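You operate a simulated robot arm through the tools that you are given. There is no shell and no other tool. Be economical: measure what you need, move in short steps, check, and stop when the job is done.

The job below is to be done with a simulated robot arm. You get a single attempt, and the scene is never put back.

Task
With its cover up, prove the white lamp at full and at lowest brightness.
Fine: red key ON, teal knob to both stops, left at the lowest; key OFF and cover shut at the end.

Only the result counts: the job must be done as asked and must still hold three seconds after the hand-in. Knocking over, shifting, dropping, spilling or breaking anything else fails it. Lids that push on must go on centred and level and be pressed home; caps that screw on are set level and turned clockwise until they are tight.

Robot
A 7-joint arm with a two-finger parallel gripper, fixed in place. Base frame: the origin is at the foot of the arm, x ahead of it, y to its left, z up. Lengths are in m, angles in degrees, forces in N, time in s.
With the tool pointing down near the work surface it reaches from about 0.2 to 0.74 m from the base axis. Its first joint turns from -166.0 to 166.0 degrees. Payload 1.57 kg.
The tool frame sits at the grasp point between the pads (the TCP): z along the fingers, y along the line on which they close. The tips reach 0.03 m beyond it. Largest opening 0.11 m; finger width 0.024, thickness 0.012; the body of the gripper, 0.048 by 0.112 m, starts 0.078 m behind the TCP.
Orientation is that of the tool frame in the base frame, as a unit quaternion [x, y, z, w]. With the fingers straight down and closing along the base's y, the tool's x points along the base's -x, its y along +y and its z along -z.

Tools
- The arm moves only by the tool apply_moves. Its argument "series" is a list that holds one entry, the list of rows, each a list of 7 numbers: the finger opening in m, from 0 to 0.11, then the shift along the tool's x, y, z in m, then the turn, a rotation vector about the tool's x, y, z in degrees. In form: [[[gripper, dx, dy, dz, rx, ry, rz], ...]]. A call has 1 to 12 rows; each row is the pose to reach, as a shift and turn from the pose commanded when the call began, along the tool's axes at that moment. Rows are played at 5 a second. More than 0.05 m and 8.6 degrees between two rows, or a gripper value outside its range, and nothing of the call is played. A pose out of reach is approached as far as the arm can. The call stops where the force on the tool passes 40 N (or 10 N more than at its start, if that is more) or the arm is blocked; 0.2 s more then pass. The fingers move at their own pace (about 0.045 m/s each) and stop on an object; they squeeze with about 39 N. The grip force told is the motor's: it shows also when the fingers shut on nothing. Time passes only in rows, and 0.2 s behind the last, so rows that repeat a pose let the fingers close. The reply holds the time, the measured pose of the TCP, the force on the tool along the base axes, the opening and the grip force, in the units named above and with some noise.
- Cameras (640 x 400 px; columns grow to the right, rows downward): "scene" is fixed at [0.2394, -0.5059, 1.4596]; the picture's right is [0.84, 0.55, 0.00], its down [0.48, -0.73, -0.48] and it looks along [-0.26, 0.40, -0.88] (base axes); focal length 214 px, centre (320, 200). "wrist" rides on the gripper at [-0.036, 0, -0.08] in the tool frame; the picture's right is [0.00, -1.00, 0.00], its down [0.97, 0.00, -0.24] and it looks along [0.24, 0.00, 0.97] (tool axes); focal length 218 px, centre (320, 200). There is no depth. A picture from a camera that has moved, and an enlarged one, comes with that camera's place and axes in the base frame and with its lens. The place of the scene camera against the robot may be out by one fixed shift of up to 0.025 m in any direction.
- camera(camera): a new picture of that camera. No time passes.
- raise_lower(by): slides the trunk up (or, below 0, down) by that many m; the arm rides with it, the base frame stays. It gives what a move gives, with no picture.
- zoom(camera, box): a new picture of the part [left, top, right, bottom] of that camera's present view, enlarged. No time passes.
- sign_off(): hands the job in; it is judged then, once.

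Work in short steps. Places have to be worked out from the pictures, the camera data and where the tool is seen: move nearer, look again, correct. Check each grasp and each placing, and mend what went wrong. You have 120 turns and 64 pictures in all, those below and enlarged ones among them. Open the gripper and draw the arm clear of the work before you hand the job in, unless the task says otherwise; then end with one line.

The tools are called after "Emit:" as a command line: name --argument value ..., lists and objects as JSON in quotes. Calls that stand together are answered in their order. apply_moves: Moves the arm, as the interface text tells. Its arguments: {"type":"object","properties":{"series":{"type":"array","items":{"type":"array","items":{"type":"array","items":{"type":"number"}}}}},"required":["series"]} The other tools are called the same way: raise_lower (by) slides the trunk up or down; camera (camera) takes a picture; zoom (camera, box) takes an enlarged picture of a part of a camera's view; sign_off () hands the job in.

At the start:

```text
t: 0.0
eef_pos: [0.0561, -0.3823, 1.2151]
orientation: [0.0, 1.0, 0.001, 0.0]
ft_force: [-0.3, -0.3, 0.9]
gripper_width: 0.1103
grasp_force: 0.1
trunk travel left (down, up): [-0.475, 0.115]
```

scene: 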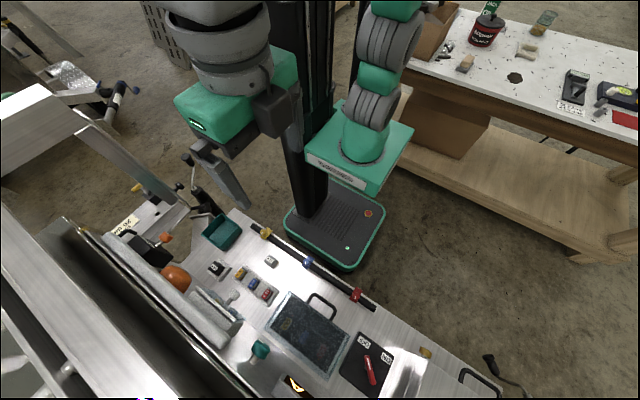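
wrist: 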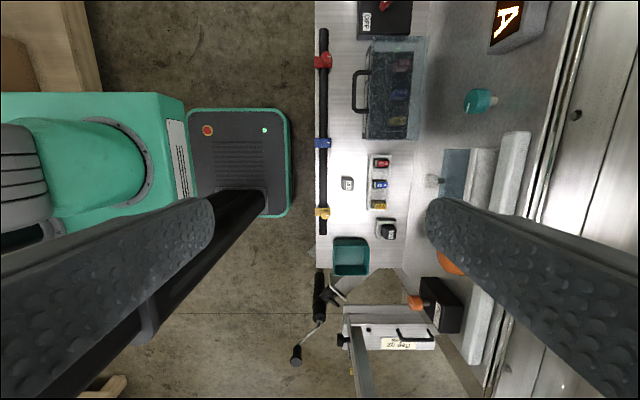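

I'll look closely at the panel from both cameras first.

Emit:
zoom --camera "wrist" --box '[310, 0, 560, 156]'

Emit:
zoom --camera "wrist" --box '[310, 120, 560, 276]'

Emit:
zoom --camera "scene" --box '[180, 220, 468, 400]'

```text
2.56 times, centred on (435, 78) of wrist
camera zoom: at [0.0917, -0.3831, 1.2962], right [0.0, -1.0, 0.0], down [-0.97, 0.0, 0.24], along [-0.24, 0.0, -0.97], focal length 559 px, centre (26, 512)
```

zoom: 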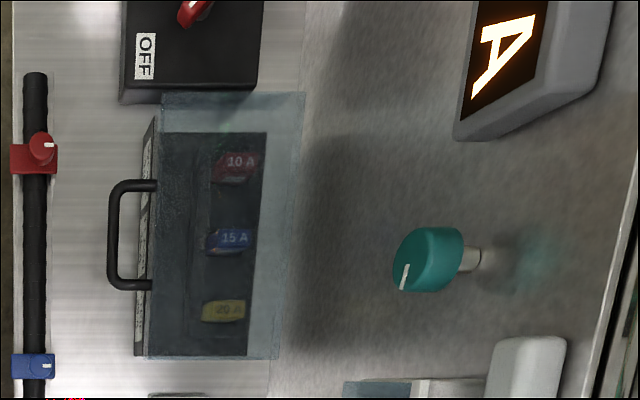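

```text
2.56 times, centred on (435, 198) of wrist
camera zoom: at [0.0917, -0.3831, 1.2962], right [0.0, -1.0, 0.0], down [-0.97, 0.0, 0.24], along [-0.24, 0.0, -0.97], focal length 559 px, centre (26, 205)
```

zoom: 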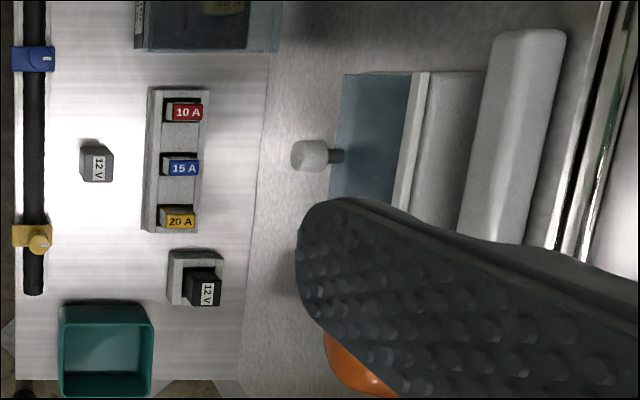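

```text
2.22 times, centred on (324, 310) of scene
camera zoom: at [0.2394, -0.5059, 1.4596], right [0.84, 0.55, 0.0], down [0.48, -0.73, -0.48], along [-0.26, 0.4, -0.88], focal length 477 px, centre (311, -44)
```

zoom: 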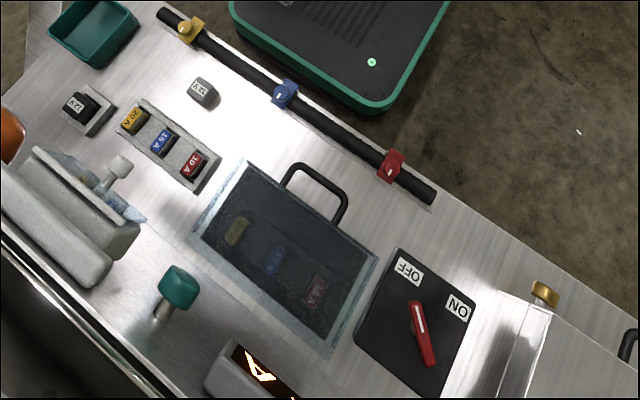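

The work panel lies on the −y side, with the red key near (0.41,−0.53) and the teal knob near (0.2,−0.75). I'll shift the arm forward, staying high, for a better view.

Emit:
apply_moves --series '[[[0.11, -0.04, -0.01, 0, 0, 0, 0], [0.11, -0.08, -0.02, 0, 0, 0, 0], [0.11, -0.12, -0.03, 0, 0, 0, 0], [0.11, -0.16, -0.04, 0, 0, 0, 0], [0.11, -0.2, -0.05, 0, 0, 0, 0], [0.11, -0.24, -0.06, 0, 0, 0, 0], [0.11, -0.28, -0.07, 0, 0, 0, 0]]]'

Emit:
camera --camera "wrist"

Emit:
camera --camera "scene"

```text
t: 1.6
eef_pos: [0.3369, -0.4515, 1.218]
orientation: [0.0, 1.0, 0.0, 0.0]
ft_force: [-0.6, -0.1, 0.0]
gripper_width: 0.1099
grasp_force: 0.1
trunk travel left (down, up): [-0.475, 0.115]
```

```text
58 pictures are left
camera wrist: at [0.3717, -0.4529, 1.2977], right [0.0, -1.0, 0.0], down [-0.97, 0.0, 0.24], along [-0.24, 0.0, -0.97], focal length 218 px, centre (320, 200)
```

wrist: 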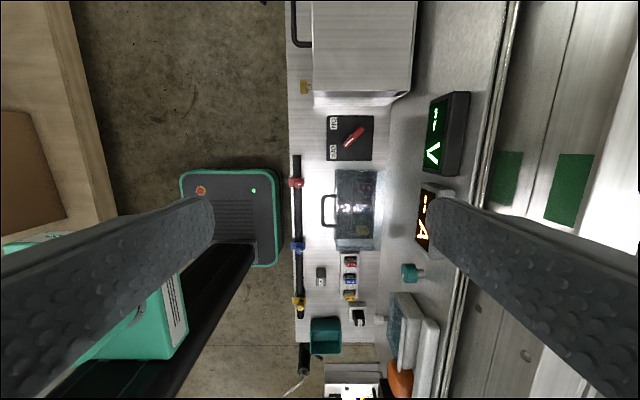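

```text
57 pictures are left
```

scene: 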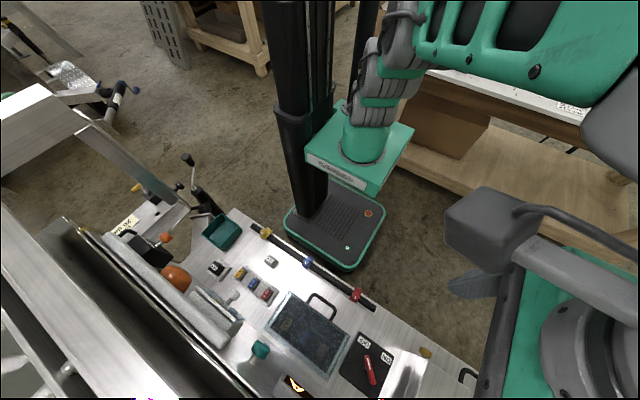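

Emit:
zoom --camera "wrist" --box '[280, 80, 480, 205]'

Emit:
zoom --camera "wrist" --box '[280, 240, 536, 400]'

Emit:
zoom --camera "scene" --box '[70, 190, 262, 310]'

```text
3.20 times, centred on (380, 142) of wrist
camera zoom: at [0.3717, -0.4529, 1.2977], right [0.0, -1.0, 0.0], down [-0.97, 0.0, 0.24], along [-0.24, 0.0, -0.97], focal length 698 px, centre (128, 384)
```

zoom: 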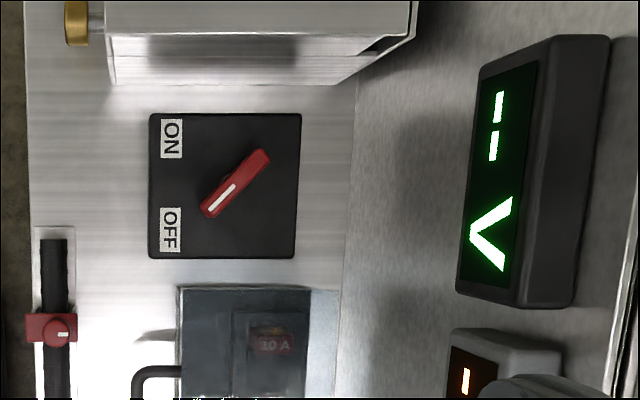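

```text
2.50 times, centred on (408, 320) of wrist
camera zoom: at [0.3717, -0.4529, 1.2977], right [0.0, -1.0, 0.0], down [-0.97, 0.0, 0.24], along [-0.24, 0.0, -0.97], focal length 546 px, centre (100, -100)
```

zoom: 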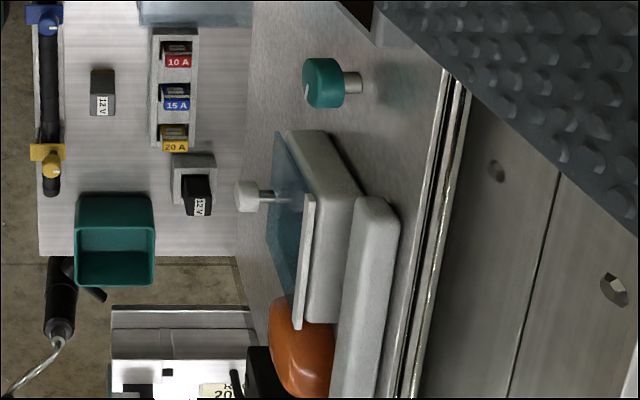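

```text
3.33 times, centred on (166, 250) of scene
camera zoom: at [0.2394, -0.5059, 1.4596], right [0.84, 0.55, 0.0], down [0.48, -0.73, -0.48], along [-0.26, 0.4, -0.88], focal length 715 px, centre (833, 33)
```

zoom: 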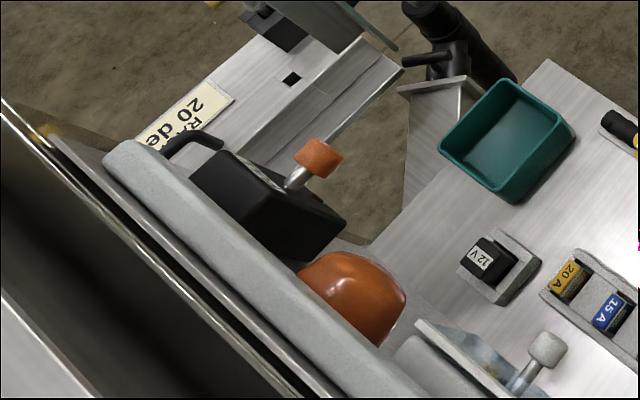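

The white knob triangulates to about (0.04,−0.57,0.94), the teal knob to (0.16,−0.60,0.97) and the key to (0.39,−0.53,0.73). I'll tilt the hand to look at the back panel from the front.

Emit:
apply_moves --series '[[[0.11, 0.03, 0.03, -0.01, 8, 0, 0], [0.11, 0.06, 0.06, -0.01, 16, 0, 0], [0.11, 0.09, 0.09, -0.02, 24, 0, 0], [0.11, 0.12, 0.12, -0.02, 32, 0, 0], [0.11, 0.14, 0.15, -0.02, 40, 0, 0], [0.11, 0.16, 0.18, -0.01, 48, 0, 0], [0.11, 0.16, 0.2, 0.02, 48, 0, 0]]]'

Emit:
camera --camera "wrist"

```text
t: 3.2
eef_pos: [0.153, -0.2469, 1.3171]
orientation: [-0.003, 0.914, -0.405, 0.002]
ft_force: [0.0, 1.3, -0.3]
gripper_width: 0.1099
grasp_force: 0.1
out of reach, approached as far as the arm can: row 5, 6, 7
trunk travel left (down, up): [-0.475, 0.115]
```

```text
53 pictures are left
camera wrist: at [0.1885, -0.1886, 1.3712], right [0.0, -0.67, 0.74], down [-0.97, 0.17, 0.16], along [-0.24, -0.72, -0.65], focal length 218 px, centre (320, 200)
```

wrist: 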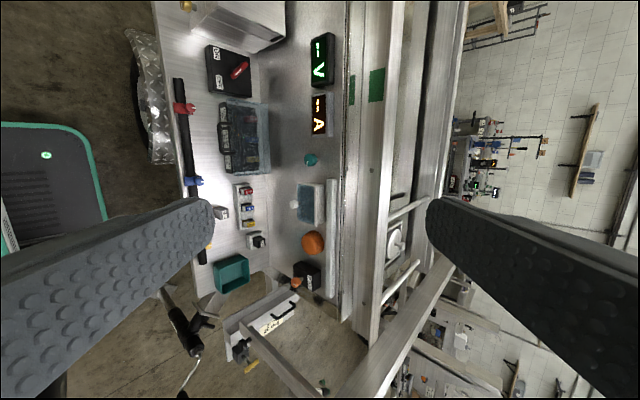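

Emit:
zoom --camera "wrist" --box '[230, 140, 390, 240]'

Emit:
zoom --camera "wrist" --box '[200, 220, 392, 340]'

```text
4.00 times, centred on (310, 190) of wrist
camera zoom: at [0.1885, -0.1886, 1.3712], right [0.0, -0.67, 0.74], down [-0.97, 0.17, 0.16], along [-0.24, -0.72, -0.65], focal length 873 px, centre (360, 240)
```

zoom: 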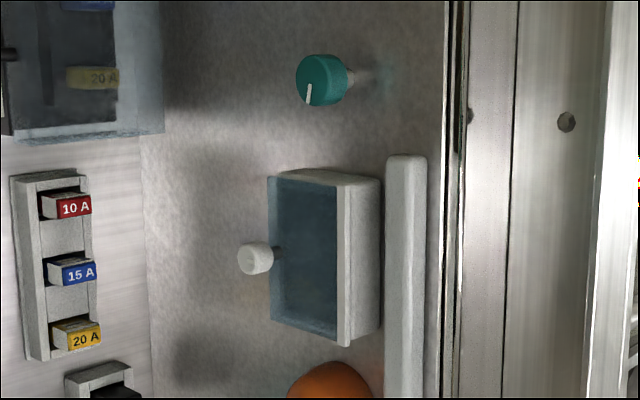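

```text
3.33 times, centred on (296, 280) of wrist
camera zoom: at [0.1885, -0.1886, 1.3712], right [0.0, -0.67, 0.74], down [-0.97, 0.17, 0.16], along [-0.24, -0.72, -0.65], focal length 728 px, centre (400, -67)
```

zoom: 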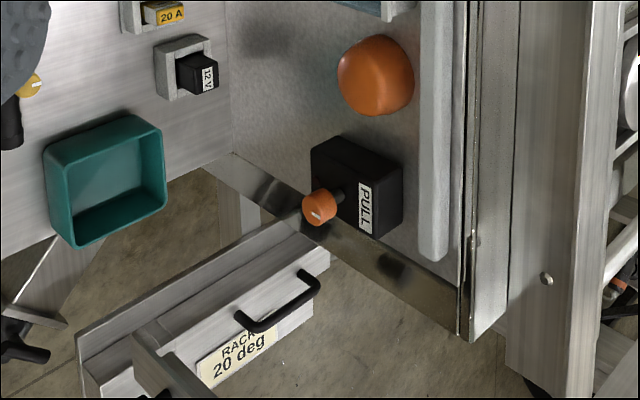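

The cover is the smoked front of the white box on the vertical back panel (y≈−0.636). It looks hinged along its top, with the white knob low on it. The teal knob's axis points along +y. I'll bring the hand horizontal, pointing −y, for a straight view.

Emit:
apply_moves --series '[[[0.11, 0.005, 0.02, 0.035, 5, 0, 0], [0.11, 0.01, 0.04, 0.07, 10, 0, 0], [0.11, 0.015, 0.06, 0.1, 15, 0, 0], [0.11, 0.02, 0.08, 0.13, 20, 0, 0], [0.11, 0.025, 0.1, 0.16, 25, 0, 0], [0.11, 0.03, 0.12, 0.19, 30, 0, 0], [0.11, 0.035, 0.14, 0.225, 35, 0, 0], [0.11, 0.04, 0.16, 0.26, 40, 0, 0], [0.11, 0.045, 0.175, 0.3, 43, 0, 0], [0.11, 0.05, 0.193, 0.337, 44, 0, 0]]]'

Emit:
camera --camera "wrist"

Emit:
camera --camera "scene"

```text
t: 5.4
eef_pos: [0.0702, -0.3576, 1.2039]
orientation: [-0.043, 0.726, -0.683, 0.066]
ft_force: [-0.4, -0.6, 0.8]
gripper_width: 0.1102
grasp_force: 0.2
out of reach, approached as far as the arm can: row 1, 2, 3, 4, 5, 6, 7, 8, 9, 10
trunk travel left (down, up): [-0.475, 0.115]
```

```text
50 pictures are left
camera wrist: at [0.0933, -0.2754, 1.2106], right [-0.03, -0.06, 1.0], down [-1.0, 0.09, -0.02], along [-0.09, -0.99, -0.06], focal length 218 px, centre (320, 200)
```

wrist: 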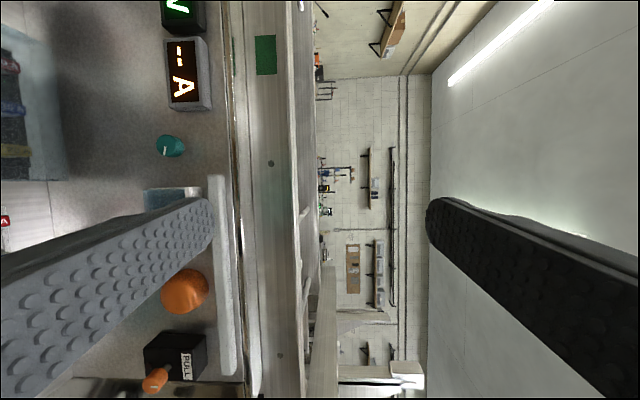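

```text
49 pictures are left
```

scene: 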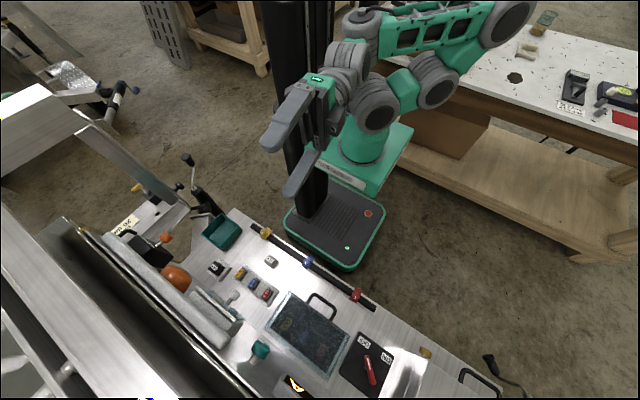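

The hand is horizontal but too high for this posture. Lowering the trunk should bring it level with the panel controls, well above the bench.

Emit:
raise_lower --by -0.22

Emit:
camera --camera "wrist"

```text
t: 7.7
eef_pos: [0.0729, -0.3575, 0.9845]
orientation: [-0.043, 0.726, -0.684, 0.066]
ft_force: [-0.8, 0.1, 0.2]
gripper_width: 0.1102
grasp_force: 0.1
trunk travel left (down, up): [-0.255, 0.335]
```

```text
48 pictures are left
camera wrist: at [0.0944, -0.2736, 0.9914], right [-0.03, -0.06, 1.0], down [-1.0, 0.09, -0.02], along [-0.09, -0.99, -0.06], focal length 218 px, centre (320, 200)
```

wrist: 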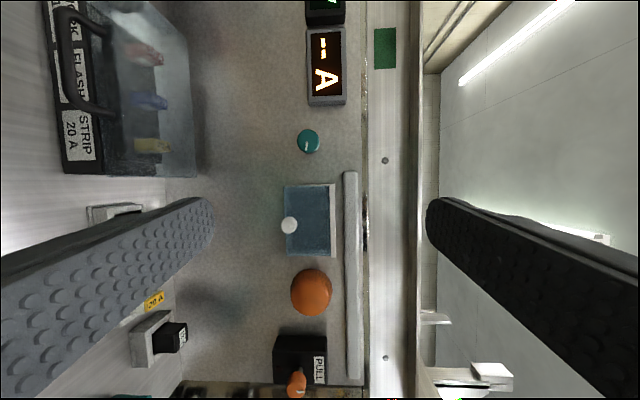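

Emit:
zoom --camera "wrist" --box '[30, 0, 190, 190]'

Emit:
zoom --camera "wrist" --box '[250, 120, 378, 270]'

```text
2.11 times, centred on (110, 95) of wrist
camera zoom: at [0.0944, -0.2736, 0.9914], right [-0.03, -0.06, 1.0], down [-1.0, 0.09, -0.02], along [-0.09, -0.99, -0.06], focal length 460 px, centre (762, 421)
```

zoom: 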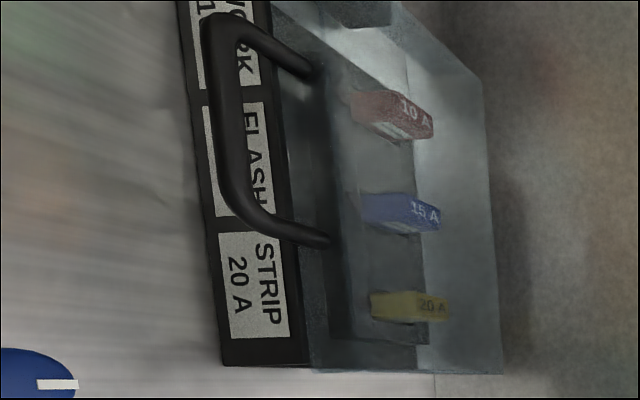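

```text
2.67 times, centred on (314, 195) of wrist
camera zoom: at [0.0944, -0.2736, 0.9914], right [-0.03, -0.06, 1.0], down [-1.0, 0.09, -0.02], along [-0.09, -0.99, -0.06], focal length 582 px, centre (336, 213)
```

zoom: 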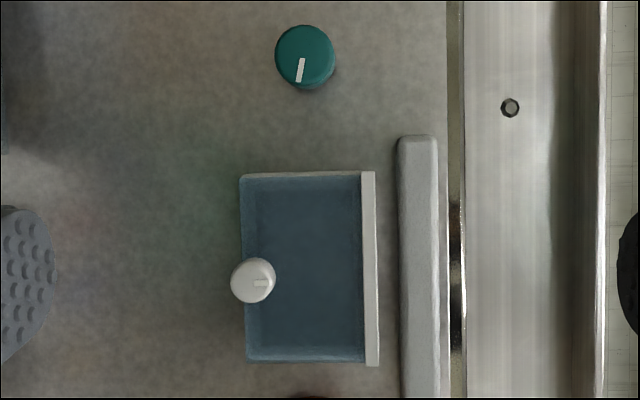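

The view is clear. The white box spans x −0.02…0.09 and z 0.92…0.995, with its knob at about (0.035,−0.56,0.931). The teal knob is at about (0.151,·,0.958). I'll roll the hand 90° so the fingers close horizontally.

Emit:
apply_moves --series '[[[0.11, 0, 0, 0.004, 0, 0, 8.2], [0.11, 0, 0, 0.008, 0, 0, 16.4], [0.11, 0, 0, 0.012, 0, 0, 24.6], [0.11, 0, 0, 0.016, 0, 0, 32.8], [0.11, 0, 0, 0.02, 0, 0, 41], [0.11, 0, 0, 0.024, 0, 0, 49.2], [0.11, 0, 0, 0.028, 0, 0, 57.4], [0.11, 0, 0, 0.032, 0, 0, 65.6], [0.11, 0, 0, 0.036, 0, 0, 73.8], [0.11, 0, 0, 0.04, 0, 0, 82], [0.11, 0, 0, 0.044, 0, 0, 90]]]'

```text
t: 10.1
eef_pos: [0.0787, -0.4012, 0.9831]
orientation: [0.483, 0.543, -0.435, 0.531]
ft_force: [-0.3, -0.2, -0.5]
gripper_width: 0.11
grasp_force: 0.1
trunk travel left (down, up): [-0.255, 0.335]
```

Emit:
apply_moves --series '[[[0.08, 0.016, -0.017, 0.011, 3, -1.1, -0.7], [0.06, 0.032, -0.034, 0.023, 6, -2.3, -1.4], [0.06, 0.048, -0.0515, 0.0344, 8.9, -3.4, -2.1], [0.06, 0.048, -0.0515, 0.0344, 8.9, -3.4, -2.1]]]'

Emit:
camera --camera "wrist"

```text
t: 11.1
eef_pos: [0.0343, -0.4392, 0.9308]
orientation: [-0.498, -0.501, 0.502, -0.499]
ft_force: [-0.3, -0.1, -0.3]
gripper_width: 0.0602
grasp_force: 0.1
trunk travel left (down, up): [-0.255, 0.335]
```

```text
45 pictures are left
camera wrist: at [0.0341, -0.3594, 0.9668], right [-1.0, 0.0, 0.0], down [0.0, 0.24, -0.97], along [0.0, -0.97, -0.24], focal length 218 px, centre (320, 200)
```

wrist: 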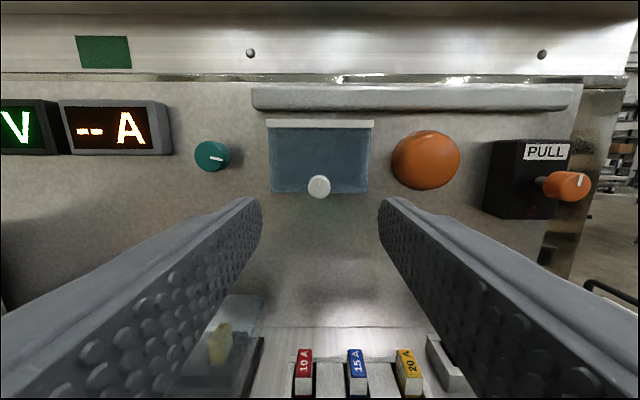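

The hand is square to the panel and centred on the white knob (0.035,−0.56,0.931). I'll advance until the tips straddle the knob, just short of the cover, and close.

Emit:
apply_moves --series '[[[0.06, 0, 0, 0.04, 0, 0, 0], [0.06, 0, 0, 0.075, 0, 0, 0], [0.06, 0, 0, 0.1, 0, 0, 0], [0.06, 0, 0, 0.11, 0, 0, 0], [0.06, 0, 0, 0.11, 0, 0, 0]]]'

Emit:
camera --camera "wrist"

```text
t: 12.3
eef_pos: [0.0349, -0.55, 0.9307]
orientation: [0.498, 0.502, -0.501, 0.5]
ft_force: [0.1, -0.2, -0.4]
gripper_width: 0.0598
grasp_force: 0.0
trunk travel left (down, up): [-0.255, 0.335]
```

```text
44 pictures are left
camera wrist: at [0.034, -0.4707, 0.9671], right [-1.0, 0.0, 0.0], down [0.0, 0.24, -0.97], along [0.0, -0.97, -0.24], focal length 218 px, centre (320, 200)
```

wrist: 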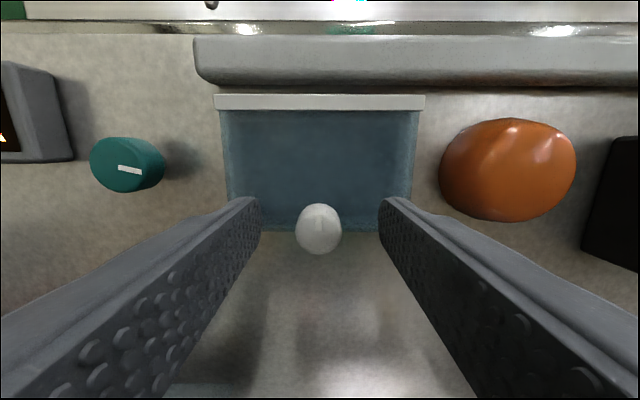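

The knob lies between the fingers, head at y≈−0.563. Closing now.

Emit:
apply_moves --series '[[[0.03, 0, 0, 0, 0, 0, 0], [0.01, 0, 0, 0, 0, 0, 0], [0.01, 0, 0, 0, 0, 0, 0], [0.01, 0, 0, 0, 0, 0, 0]]]'

```text
t: 13.3
eef_pos: [0.0346, -0.5497, 0.9313]
orientation: [-0.499, -0.5, 0.501, -0.499]
ft_force: [4.0, -0.2, 0.0]
gripper_width: 0.0207
grasp_force: 27.4
trunk travel left (down, up): [-0.255, 0.335]
```

Gripped at 20.7 mm. I'll swing the cover up about its top hinge (estimated y≈−0.60, z≈0.988), starting with the first 24° and checking forces.

Emit:
apply_moves --series '[[[0.01, -0.0037, 0, -0.0037, 0, 4, 0], [0.01, -0.0075, 0, -0.0074, 0, 8, 0], [0.01, -0.0118, 0, -0.0107, 0, 12, 0], [0.01, -0.016, 0, -0.0138, 0, 16, 0], [0.01, -0.0206, 0, -0.0165, 0, 20, 0], [0.01, -0.0253, 0, -0.0189, 0, 24, 0]]]'

Emit:
camera --camera "wrist"

```text
t: 14.7
eef_pos: [0.0349, -0.5301, 0.9541]
orientation: [0.593, 0.595, -0.385, 0.382]
ft_force: [5.6, 17.7, -14.6]
gripper_width: 0.0209
grasp_force: 34.2
trunk travel left (down, up): [-0.255, 0.335]
```

```text
43 pictures are left
camera wrist: at [0.0347, -0.4724, 1.0206], right [-1.0, 0.0, 0.0], down [0.0, 0.62, -0.79], along [0.0, -0.79, -0.62], focal length 218 px, centre (320, 200)
```

wrist: 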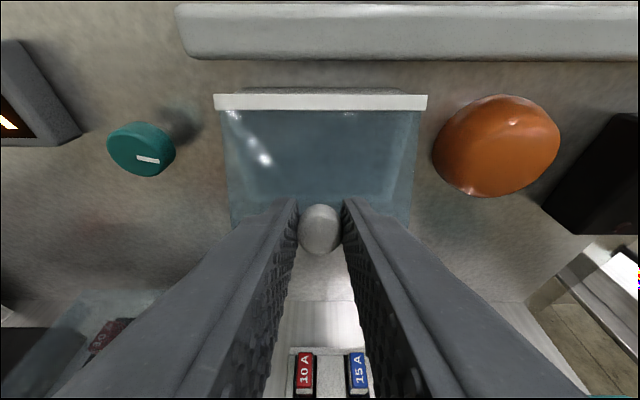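

The cover moves. The force pushes outward, so the real arc is a bit larger, with the hinge nearer (−0.594, 0.996). Continuing along the corrected arc to 56°.

Emit:
apply_moves --series '[[[0.01, -0.001, 0, -0.005, 0, 3, 0], [0.01, -0.0039, 0, -0.0114, 0, 8, 0], [0.01, -0.0078, 0, -0.0153, 0, 12, 0], [0.01, -0.0118, 0, -0.019, 0, 16, 0], [0.01, -0.0162, 0, -0.0222, 0, 20, 0], [0.01, -0.0207, 0, -0.0253, 0, 24, 0], [0.01, -0.0255, 0, -0.028, 0, 28, 0], [0.01, -0.0303, 0, -0.0305, 0, 32, 0]]]'

Emit:
camera --camera "wrist"

```text
t: 16.5
eef_pos: [0.0355, -0.5166, 0.9977]
orientation: [0.676, 0.676, -0.209, 0.206]
ft_force: [6.3, -22.4, 4.8]
gripper_width: 0.0209
grasp_force: 34.8
trunk travel left (down, up): [-0.255, 0.335]
```

```text
42 pictures are left
camera wrist: at [0.035, -0.5026, 1.0847], right [-1.0, 0.0, 0.0], down [0.0, 0.94, -0.35], along [0.0, -0.35, -0.94], focal length 218 px, centre (320, 200)
```

wrist: 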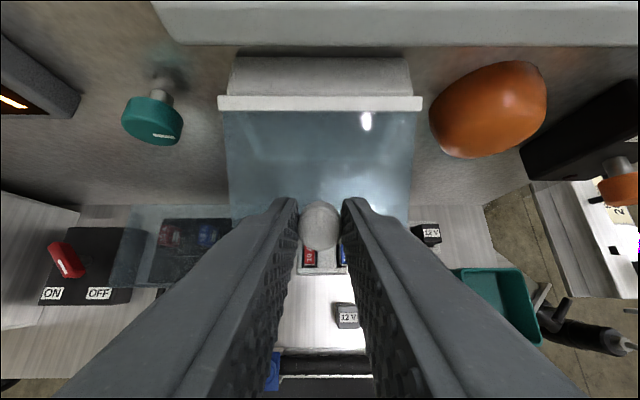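

The cover follows well; the arc radius is slightly too large now. Continuing with the corrected arc to 88°.

Emit:
apply_moves --series '[[[0.01, -0.006, 0, -0.004, 0, 4, 0], [0.01, -0.011, 0, -0.0075, 0, 8, 0], [0.01, -0.0152, 0, -0.0111, 0, 12, 0], [0.01, -0.0194, 0, -0.0147, 0, 16, 0], [0.01, -0.024, 0, -0.0177, 0, 20, 0], [0.01, -0.0287, 0, -0.0205, 0, 24, 0], [0.01, -0.0337, 0, -0.023, 0, 28, 0], [0.01, -0.0387, 0, -0.0252, 0, 32, 0]]]'

Emit:
camera --camera "wrist"

```text
t: 18.4
eef_pos: [0.0352, -0.5347, 1.0385]
orientation: [0.707, 0.707, -0.017, 0.014]
ft_force: [11.1, -15.7, -43.0]
gripper_width: 0.0209
grasp_force: 34.3
out of reach, approached as far as the arm can: row 5
trunk travel left (down, up): [-0.255, 0.335]
stopped in row 8: the force on the tool passed its limit (the readings are from after the stop); the commanded pose is now the measured one
```

```text
41 pictures are left
camera wrist: at [0.035, -0.5666, 1.1205], right [-1.0, 0.0, 0.0], down [0.0, 0.98, 0.2], along [0.0, 0.2, -0.98], focal length 218 px, centre (320, 200)
```

wrist: 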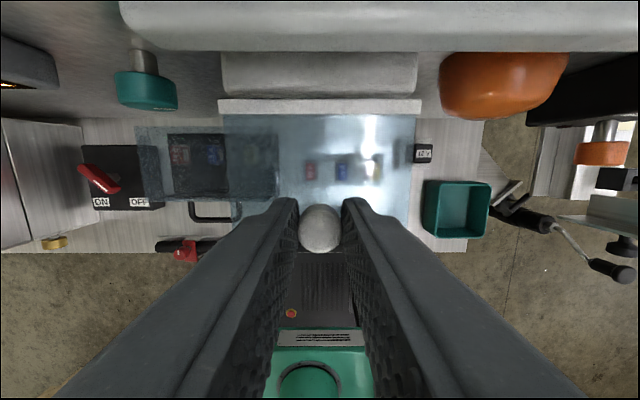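

The cover is about 89° up with rising resistance. I'll relax the radial load first, then try slightly further to learn whether this is the stop.

Emit:
apply_moves --series '[[[0.01, -0.0024, 0, 0.002, 0, 0, 0], [0.01, -0.0024, 0, 0.002, 0, 0, 0]]]'

Emit:
apply_moves --series '[[[0.01, -0.002, 0, -0.002, 0, 3, 0], [0.01, -0.004, 0, -0.004, 0, 6, 0], [0.01, -0.0068, 0, -0.006, 0, 9, 0]]]'

```text
t: 19.0
eef_pos: [0.0342, -0.5335, 1.0387]
orientation: [0.706, 0.707, -0.019, 0.015]
ft_force: [2.4, -8.2, -40.6]
gripper_width: 0.021
grasp_force: 34.2
trunk travel left (down, up): [-0.255, 0.335]
```

```text
t: 19.3
eef_pos: [0.0357, -0.5348, 1.0385]
orientation: [0.706, 0.708, -0.019, 0.015]
ft_force: [6.3, -12.8, -43.4]
gripper_width: 0.021
grasp_force: 34.5
out of reach, approached as far as the arm can: row 1
trunk travel left (down, up): [-0.255, 0.335]
stopped in row 1: the force on the tool passed its limit (the readings are from after the stop); the commanded pose is now the measured one
```

The resistance looks like the stop. I'll loosen the grip slightly in place and see whether the cover holds itself.

Emit:
apply_moves --series '[[[0.03, 0, 0, 0, 0, 0, 0], [0.035, 0, 0, 0, 0, 0, 0], [0.035, 0, 0, 0, 0, 0, 0]]]'

Emit:
camera --camera "wrist"

```text
t: 20.1
eef_pos: [0.0337, -0.5361, 1.0375]
orientation: [0.706, 0.708, -0.019, 0.015]
ft_force: [-1.3, -23.5, -35.2]
gripper_width: 0.0347
grasp_force: 0.0
trunk travel left (down, up): [-0.255, 0.335]
```

```text
40 pictures are left
camera wrist: at [0.0342, -0.5688, 1.1195], right [-1.0, 0.0, 0.0], down [0.0, 0.98, 0.2], along [0.0, 0.2, -0.98], focal length 218 px, centre (320, 200)
```

wrist: 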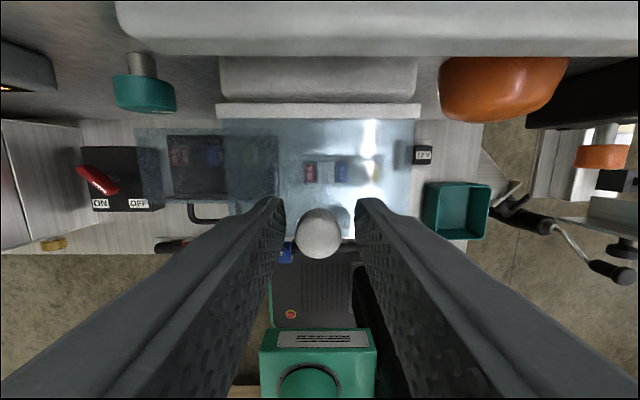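

The knob is free now but force remains on the hand, so something else may be in contact. I'll look at the scene.

Emit:
camera --camera "scene"

Emit:
zoom --camera "scene" --box '[160, 120, 352, 320]'

```text
39 pictures are left
```

scene: 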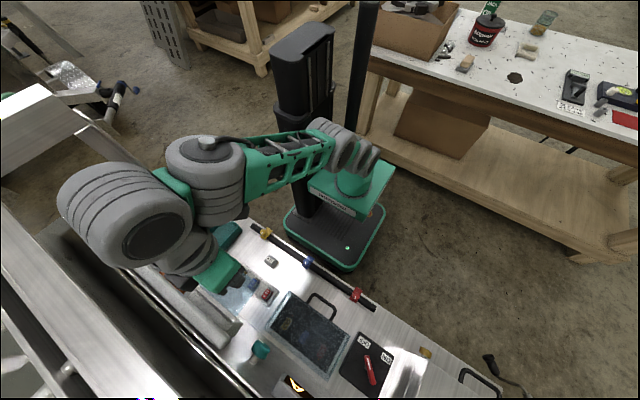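

```text
2.00 times, centred on (256, 220) of scene
camera zoom: at [0.2394, -0.5059, 1.4596], right [0.84, 0.55, 0.0], down [0.48, -0.73, -0.48], along [-0.26, 0.4, -0.88], focal length 429 px, centre (448, 160)
```

zoom: 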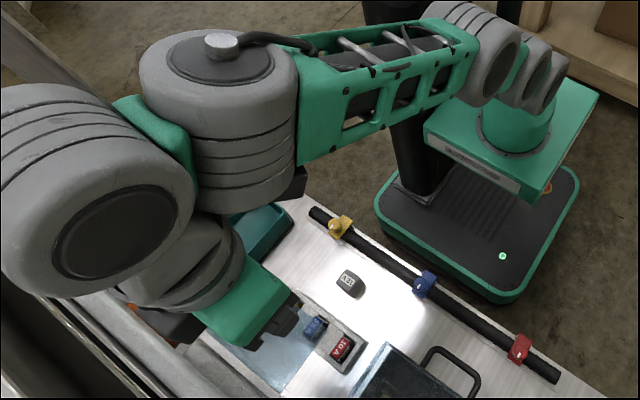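

Emit:
apply_moves --series '[[[0.045, 0, 0, -0.003, 0, 0, 0], [0.045, 0, 0, -0.006, 0, 0, 0]]]'

```text
t: 20.4
eef_pos: [0.0345, -0.5365, 1.0382]
orientation: [0.706, 0.708, -0.02, 0.016]
ft_force: [0.3, -13.8, -16.4]
gripper_width: 0.045
grasp_force: 0.0
trunk travel left (down, up): [-0.255, 0.335]
stopped in row 1: the force on the tool passed its limit (the readings are from after the stop); the commanded pose is now the measured one
```

Upward motion is blocked by something, likely the wrist against the frame or its own limit. I'll back off toward the robot (+y), with the fingers straddling the knob freely.

Emit:
apply_moves --series '[[[0.06, 0.004, 0, 0, 0, 0, 0], [0.06, 0.008, 0, 0, 0, 0, 0], [0.06, 0.012, 0, 0, 0, 0, 0]]]'

Emit:
zoom --camera "scene" --box '[0, 120, 288, 320]'

```text
t: 21.2
eef_pos: [0.034, -0.5249, 1.0389]
orientation: [0.707, 0.707, -0.019, 0.015]
ft_force: [0.0, -0.8, 0.4]
gripper_width: 0.0601
grasp_force: 0.0
trunk travel left (down, up): [-0.255, 0.335]
```

```text
2.00 times, centred on (144, 220) of scene
camera zoom: at [0.2394, -0.5059, 1.4596], right [0.84, 0.55, 0.0], down [0.48, -0.73, -0.48], along [-0.26, 0.4, -0.88], focal length 429 px, centre (672, 160)
```

zoom: 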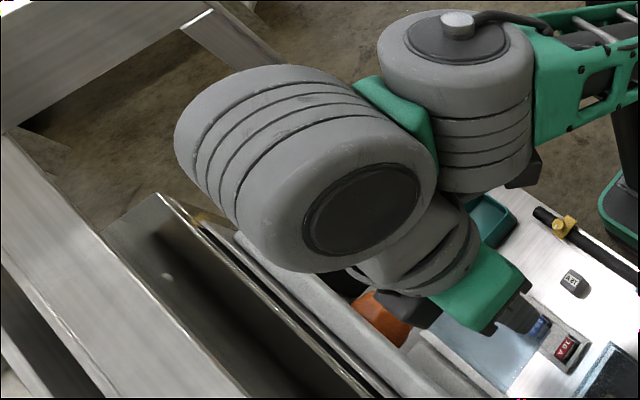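

Contact is gone. Checking whether the cover stays up.

Emit:
camera --camera "wrist"

```text
36 pictures are left
camera wrist: at [0.0338, -0.5575, 1.1202], right [-1.0, 0.0, 0.0], down [0.0, 0.98, 0.19], along [0.0, 0.19, -0.98], focal length 218 px, centre (320, 200)
```

wrist: 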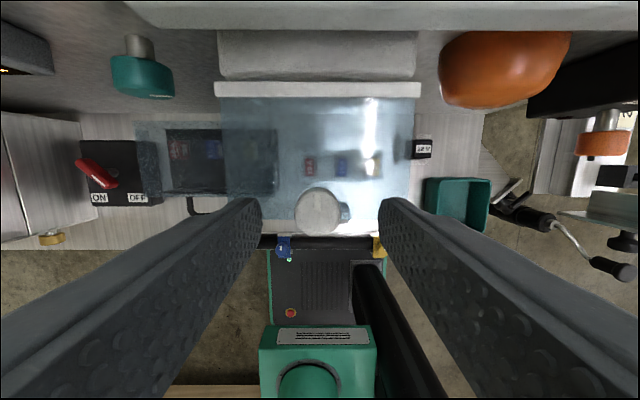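

The cover stands up by itself at about 89°. I'll retreat toward +y, rise, then move over to the key.

Emit:
apply_moves --series '[[[0.07, 0.03, 0, 0, 0, 0, 0], [0.07, 0.07, 0, 0, 0, 0, 0], [0.07, 0.1, 0, -0.03, 0, 0, 0], [0.06, 0.1, 0.04, -0.05, 0, 0, -5], [0.06, 0.09, 0.085, -0.05, 0, 0, -10], [0.06, 0.08, 0.13, -0.05, 0, 0, -15], [0.06, 0.07, 0.175, -0.05, 0, 0, -20], [0.06, 0.06, 0.22, -0.04, 0, 0, -25], [0.06, 0.05, 0.265, -0.03, 0, 0, -30], [0.06, 0.04, 0.31, -0.01, 0, 0, -35], [0.06, 0.03, 0.35, 0.01, 0, 0, -40], [0.06, 0.02, 0.358, 0.04, 0, 0, -45]]]'

Emit:
camera --camera "wrist"

Emit:
camera --camera "scene"

```text
refused: row 10 steps farther than a row can; nothing moved
```

```text
35 pictures are left
camera wrist: at [0.0338, -0.5575, 1.1202], right [-1.0, 0.0, 0.0], down [0.0, 0.98, 0.19], along [0.0, 0.19, -0.98], focal length 218 px, centre (320, 200)
```

wrist: 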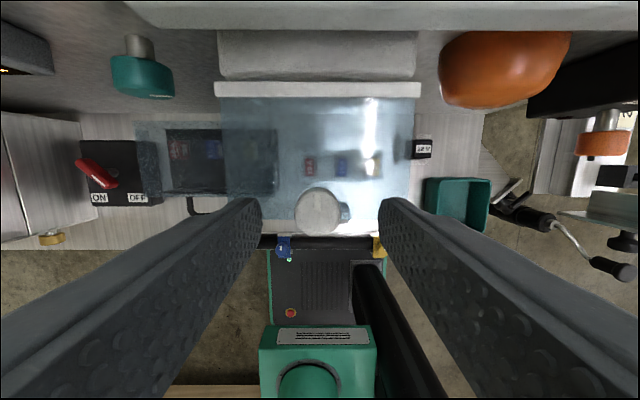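

```text
34 pictures are left
```

scene: 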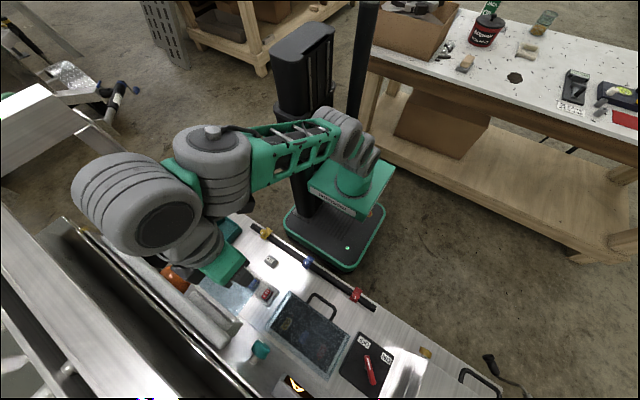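

Refused for step length, so I'll repeat it with smaller steps.

Emit:
apply_moves --series '[[[0.07, 0.03, 0, 0, 0, 0, 0], [0.07, 0.07, 0, 0, 0, 0, 0], [0.07, 0.1, 0, -0.02, 0, 0, 0], [0.06, 0.1, 0.035, -0.04, 0, 0, -5], [0.06, 0.09, 0.075, -0.05, 0, 0, -10], [0.06, 0.08, 0.115, -0.05, 0, 0, -15], [0.06, 0.07, 0.155, -0.05, 0, 0, -20], [0.06, 0.06, 0.195, -0.04, 0, 0, -25], [0.06, 0.05, 0.235, -0.03, 0, 0, -30], [0.06, 0.045, 0.275, -0.02, 0, 0, -35], [0.06, 0.04, 0.315, 0, 0, 0, -40], [0.06, 0.03, 0.35, 0.02, 0, 0, -45]]]'

Emit:
camera --camera "wrist"

Emit:
camera --camera "scene"

```text
t: 22.9
eef_pos: [0.1886, -0.4538, 1.0828]
orientation: [0.574, 0.819, -0.025, 0.017]
ft_force: [3.0, -12.7, -13.9]
gripper_width: 0.0602
grasp_force: 0.0
trunk travel left (down, up): [-0.255, 0.335]
stopped in row 8: the force on the tool passed its limit (the readings are from after the stop); the commanded pose is now the measured one
```

```text
33 pictures are left
camera wrist: at [0.2008, -0.4836, 1.1651], right [-0.94, -0.34, 0.02], down [-0.33, 0.93, 0.18], along [-0.08, 0.17, -0.98], focal length 218 px, centre (320, 200)
```

wrist: 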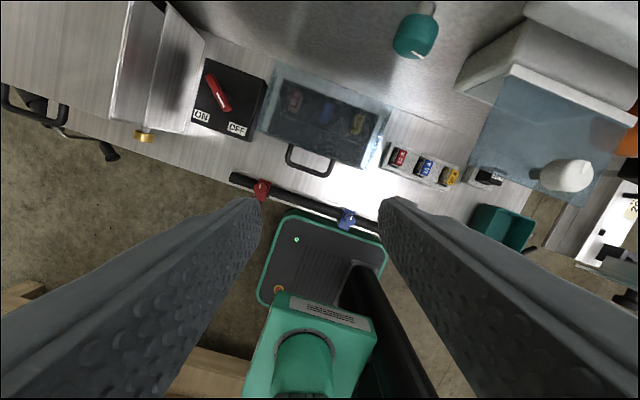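

```text
32 pictures are left
```

scene: 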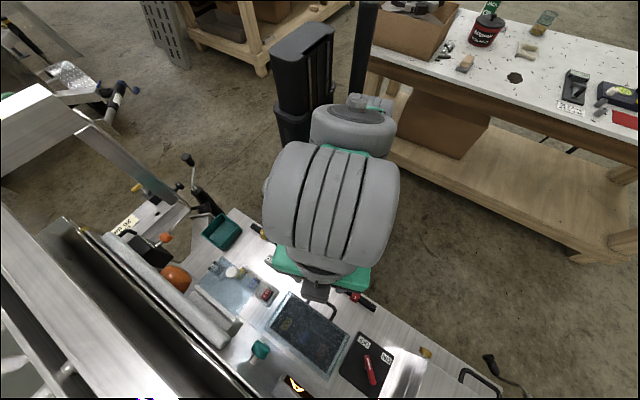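

Force appeared in free space, so it's likely the wrist folding near a limit. I'll check the static reading first.

Emit:
apply_moves --series '[[[0.06, 0, 0, 0, 0, 0, 0], [0.06, 0, 0, 0, 0, 0, 0]]]'

```text
t: 23.5
eef_pos: [0.1897, -0.4534, 1.0824]
orientation: [0.573, 0.819, -0.024, 0.017]
ft_force: [6.3, -15.5, -24.6]
gripper_width: 0.0595
grasp_force: 0.0
trunk travel left (down, up): [-0.255, 0.335]
```

The hand touches the robot's own arm in this folded posture (high hand, low shoulder). Moving down and outward unfolds it.

Emit:
apply_moves --series '[[[0.06, 0, 0.003, 0.02, 0, 0, 0], [0.06, -0.005, 0.015, 0.04, 0, 0, 0], [0.06, -0.02, 0.04, 0.06, 0, 0, -4], [0.06, -0.035, 0.07, 0.075, 0, 0, -8], [0.06, -0.05, 0.1, 0.09, 0, 0, -12], [0.06, -0.06, 0.125, 0.11, 0, 0, -18], [0.06, -0.074, 0.154, 0.13, 0, 0, -25]]]'

Emit:
camera --camera "wrist"

```text
t: 25.1
eef_pos: [0.3604, -0.4781, 0.9536]
orientation: [0.382, 0.924, -0.027, 0.01]
ft_force: [-0.1, 0.5, -0.1]
gripper_width: 0.0601
grasp_force: 0.1
trunk travel left (down, up): [-0.255, 0.335]
```

```text
31 pictures are left
camera wrist: at [0.3852, -0.4994, 1.0347], right [-0.71, -0.71, 0.04], down [-0.69, 0.7, 0.2], along [-0.17, 0.11, -0.98], focal length 218 px, centre (320, 200)
```

wrist: 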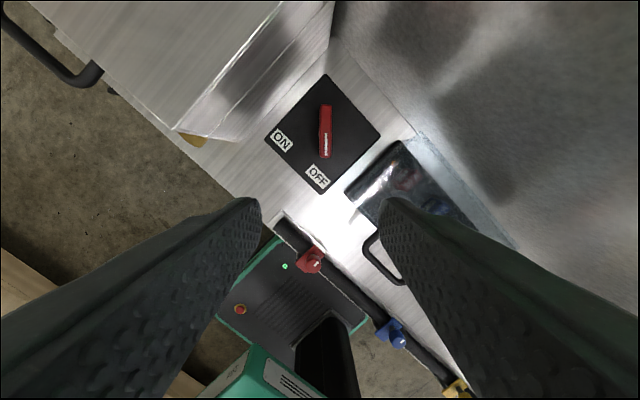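

The lever is aligned with the hand's closing axis. I'll level the tilt and descend to z≈0.85 above the key, near (0.393,−0.535).

Emit:
apply_moves --series '[[[0.06, -0.02, -0.005, 0.035, -0.8, 0.8, 0], [0.06, -0.042, -0.011, 0.07, -1.6, 1.5, 0], [0.06, -0.0636, -0.0173, 0.1, -2.4, 2.2, 0]]]'

Emit:
zoom --camera "wrist" --box '[220, 120, 420, 245]'

```text
t: 25.9
eef_pos: [0.3932, -0.5421, 0.8553]
orientation: [0.382, 0.924, -0.001, 0.0]
ft_force: [-0.4, -0.5, 1.0]
gripper_width: 0.0601
grasp_force: 0.1
trunk travel left (down, up): [-0.255, 0.335]
```

```text
3.20 times, centred on (320, 182) of wrist
camera zoom: at [0.4175, -0.5681, 0.9365], right [-0.71, -0.71, 0.0], down [-0.69, 0.69, 0.24], along [-0.17, 0.17, -0.97], focal length 698 px, centre (320, 256)
```

zoom: 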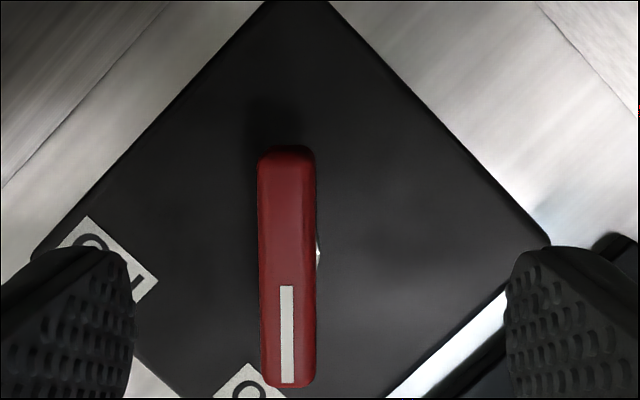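

Two views put the lever top at z≈0.77, centred near the pivot (0.393,−0.532) and about 14 mm thick. Centring and descending so the fingers straddle it.

Emit:
apply_moves --series '[[[0.05, 0.008, 0.0075, 0.0, 0, 0, 0], [0.05, 0.008, 0.0075, 0.035, 0, 0, 0], [0.05, 0.008, 0.0075, 0.06, 0, 0, 0], [0.05, 0.008, 0.0075, 0.073, 0, 0, 0], [0.05, 0.008, 0.0075, 0.073, 0, 0, 0]]]'

Emit:
camera --camera "wrist"

```text
t: 27.1
eef_pos: [0.3917, -0.5309, 0.7815]
orientation: [0.383, 0.924, 0.0, 0.0]
ft_force: [0.4, -0.8, -0.5]
gripper_width: 0.0502
grasp_force: 0.1
trunk travel left (down, up): [-0.255, 0.335]
```

```text
29 pictures are left
camera wrist: at [0.4172, -0.5563, 0.8624], right [-0.71, -0.71, 0.0], down [-0.69, 0.69, 0.24], along [-0.17, 0.17, -0.97], focal length 218 px, centre (320, 200)
```

wrist: 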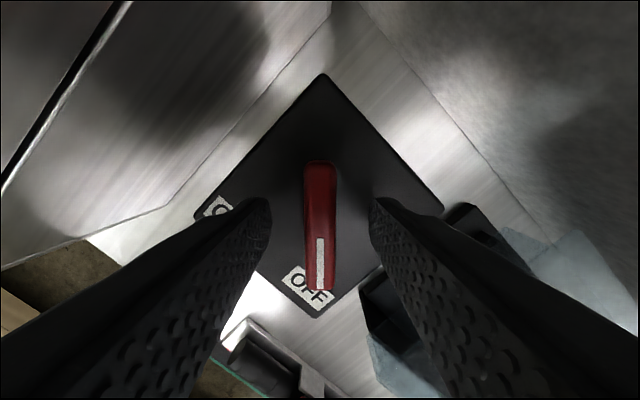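

Centred well. Closing on the lever.

Emit:
apply_moves --series '[[[0.02, 0, 0, 0, 0, 0, 0], [0.005, 0, 0, 0, 0, 0, 0], [0.005, 0, 0, 0, 0, 0, 0], [0.005, 0, 0, 0, 0, 0, 0]]]'

Emit:
apply_moves --series '[[[0.005, 0, 0, 0, 0, 0, 5], [0.005, 0, 0, 0, 0, 0, 10], [0.005, 0, 0, 0, 0, 0, 15], [0.005, 0, 0, 0, 0, 0, 20], [0.005, 0, 0, 0, 0, 0, 25], [0.005, 0, 0, 0, 0, 0, 30], [0.005, 0, 0, 0, 0, 0, 35], [0.005, 0, 0, 0, 0, 0, 40], [0.005, 0, 0, 0, 0, 0, 45]]]'

```text
t: 28.1
eef_pos: [0.3927, -0.5303, 0.782]
orientation: [0.383, 0.924, 0.0, 0.0]
ft_force: [-0.3, -0.1, -0.7]
gripper_width: 0.0158
grasp_force: 30.4
trunk travel left (down, up): [-0.255, 0.335]
```

```text
t: 30.1
eef_pos: [0.3927, -0.5304, 0.782]
orientation: [0.708, 0.706, 0.001, -0.001]
ft_force: [-2.7, 3.0, -5.4]
gripper_width: 0.0157
grasp_force: 31.7
trunk travel left (down, up): [-0.255, 0.335]
```

The key turns cleanly with low forces. Continuing the other 45° toward ON.

Emit:
apply_moves --series '[[[0.005, 0, 0, 0, 0, 0, 5], [0.005, 0, 0, 0, 0, 0, 10], [0.005, 0, 0, 0, 0, 0, 15], [0.005, 0, 0, 0, 0, 0, 20], [0.005, 0, 0, 0, 0, 0, 25], [0.005, 0, 0, 0, 0, 0, 30], [0.005, 0, 0, 0, 0, 0, 35], [0.005, 0, 0, 0, 0, 0, 40], [0.005, 0, 0, 0, 0, 0, 45]]]'

Emit:
camera --camera "wrist"

Emit:
camera --camera "scene"

```text
t: 32.1
eef_pos: [0.3916, -0.5303, 0.7831]
orientation: [0.924, 0.382, 0.001, -0.002]
ft_force: [-9.7, 5.6, -9.0]
gripper_width: 0.0159
grasp_force: 31.8
trunk travel left (down, up): [-0.255, 0.335]
```

```text
28 pictures are left
camera wrist: at [0.3656, -0.5565, 0.8626], right [-0.71, 0.71, 0.0], down [0.69, 0.68, 0.24], along [0.17, 0.17, -0.97], focal length 218 px, centre (320, 200)
```

wrist: 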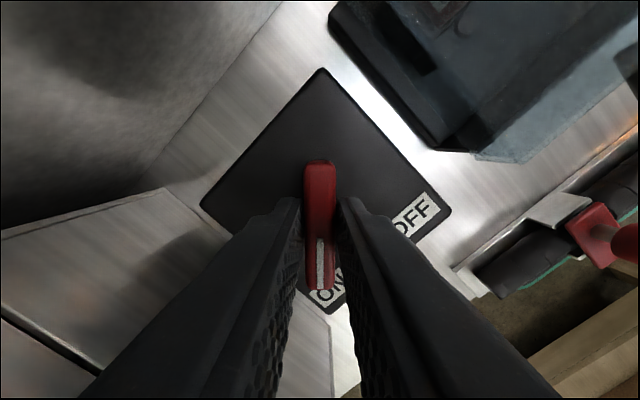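

```text
27 pictures are left
```

scene: 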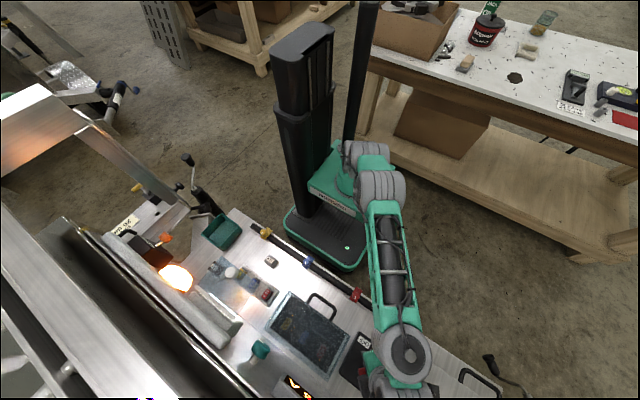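

Key is ON: the orange lamp is lit and the cover still stands. Releasing, rising straight up, then backing off toward +y while unrolling.

Emit:
apply_moves --series '[[[0.04, 0, 0, 0, 0, 0, 0], [0.05, 0, 0, 0, 0, 0, 0], [0.05, 0, 0, -0.03, 0, 0, 0], [0.05, 0, 0, -0.07, 0, 0, 0], [0.05, 0, 0, -0.11, 0, 0, 0], [0.05, 0, 0, -0.15, 0, 0, 0], [0.05, 0.013, -0.013, -0.16, 0, 0, -8], [0.05, 0.026, -0.026, -0.17, 0, 0, -16], [0.05, 0.039, -0.039, -0.17, 0, 0, -24], [0.05, 0.052, -0.052, -0.17, 0, 0, -32], [0.05, 0.065, -0.065, -0.17, 0, 0, -40], [0.05, 0.078, -0.078, -0.17, 0, 0, -45]]]'

Emit:
zoom --camera "scene" --box '[120, 220, 400, 395]'

```text
t: 34.7
eef_pos: [0.3911, -0.4192, 0.9528]
orientation: [0.707, 0.708, 0.0, 0.0]
ft_force: [0.3, -0.4, 0.6]
gripper_width: 0.0502
grasp_force: 0.0
out of reach, approached as far as the arm can: row 6, 7
trunk travel left (down, up): [-0.255, 0.335]
```

```text
2.29 times, centred on (260, 308) of scene
camera zoom: at [0.2394, -0.5059, 1.4596], right [0.84, 0.55, 0.0], down [0.48, -0.73, -0.48], along [-0.26, 0.4, -0.88], focal length 490 px, centre (457, -46)
```

zoom: 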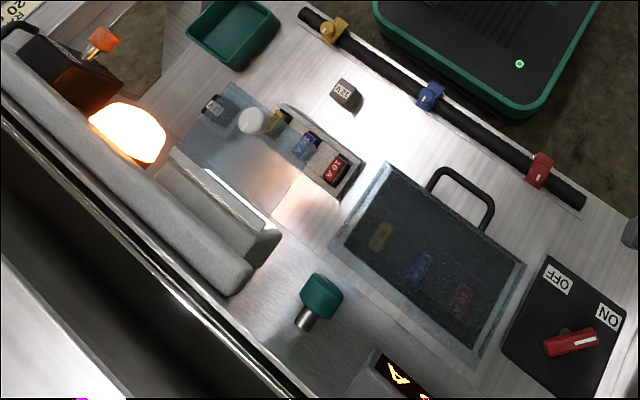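

Now I'll pitch the hand horizontal and move it in front of the teal knob (0.151, z 0.958).

Emit:
apply_moves --series '[[[0.06, 0, -0.022, 0, 0, -8.2, 0], [0.06, 0, -0.044, 0, 0, -16.4, 0], [0.06, 0, -0.066, 0, 0, -24.6, 0], [0.06, 0, -0.088, 0, 0, -32.8, 0], [0.06, 0, -0.11, 0, 0, -41, 0], [0.06, 0, -0.132, 0, 0, -49.2, 0], [0.06, 0, -0.154, 0, 0, -57.4, 0], [0.06, 0, -0.176, 0, 0, -65.6, 0], [0.06, -0.005, -0.198, 0, 0, -73.8, 0], [0.06, -0.01, -0.22, -0.003, 0, -82, 0], [0.06, -0.02, -0.24, -0.005, 0, -90, 0]]]'

Emit:
camera --camera "wrist"

```text
t: 36.5
eef_pos: [0.2861, -0.2989, 1.082]
orientation: [0.512, 0.78, -0.233, 0.272]
ft_force: [-0.4, 0.8, 0.3]
gripper_width: 0.06
grasp_force: 0.1
out of reach, approached as far as the arm can: row 3, 4, 5, 6, 7, 8
trunk travel left (down, up): [-0.255, 0.335]
stopped in row 8: the arm was blocked; the commanded pose is now the measured one
```

```text
25 pictures are left
camera wrist: at [0.2833, -0.2722, 1.1652], right [-0.93, -0.37, 0.09], down [-0.36, 0.81, -0.47], along [0.1, -0.46, -0.88], focal length 218 px, centre (320, 200)
```

wrist: 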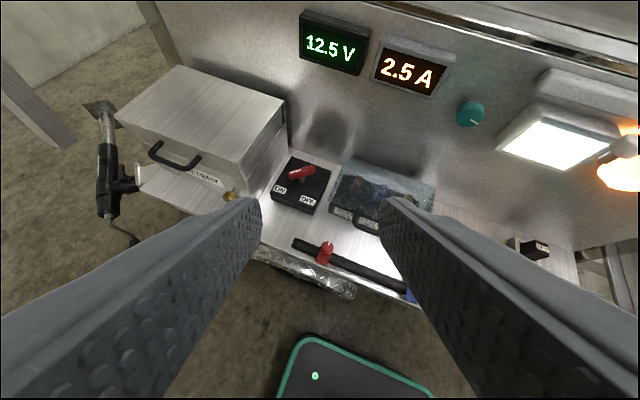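

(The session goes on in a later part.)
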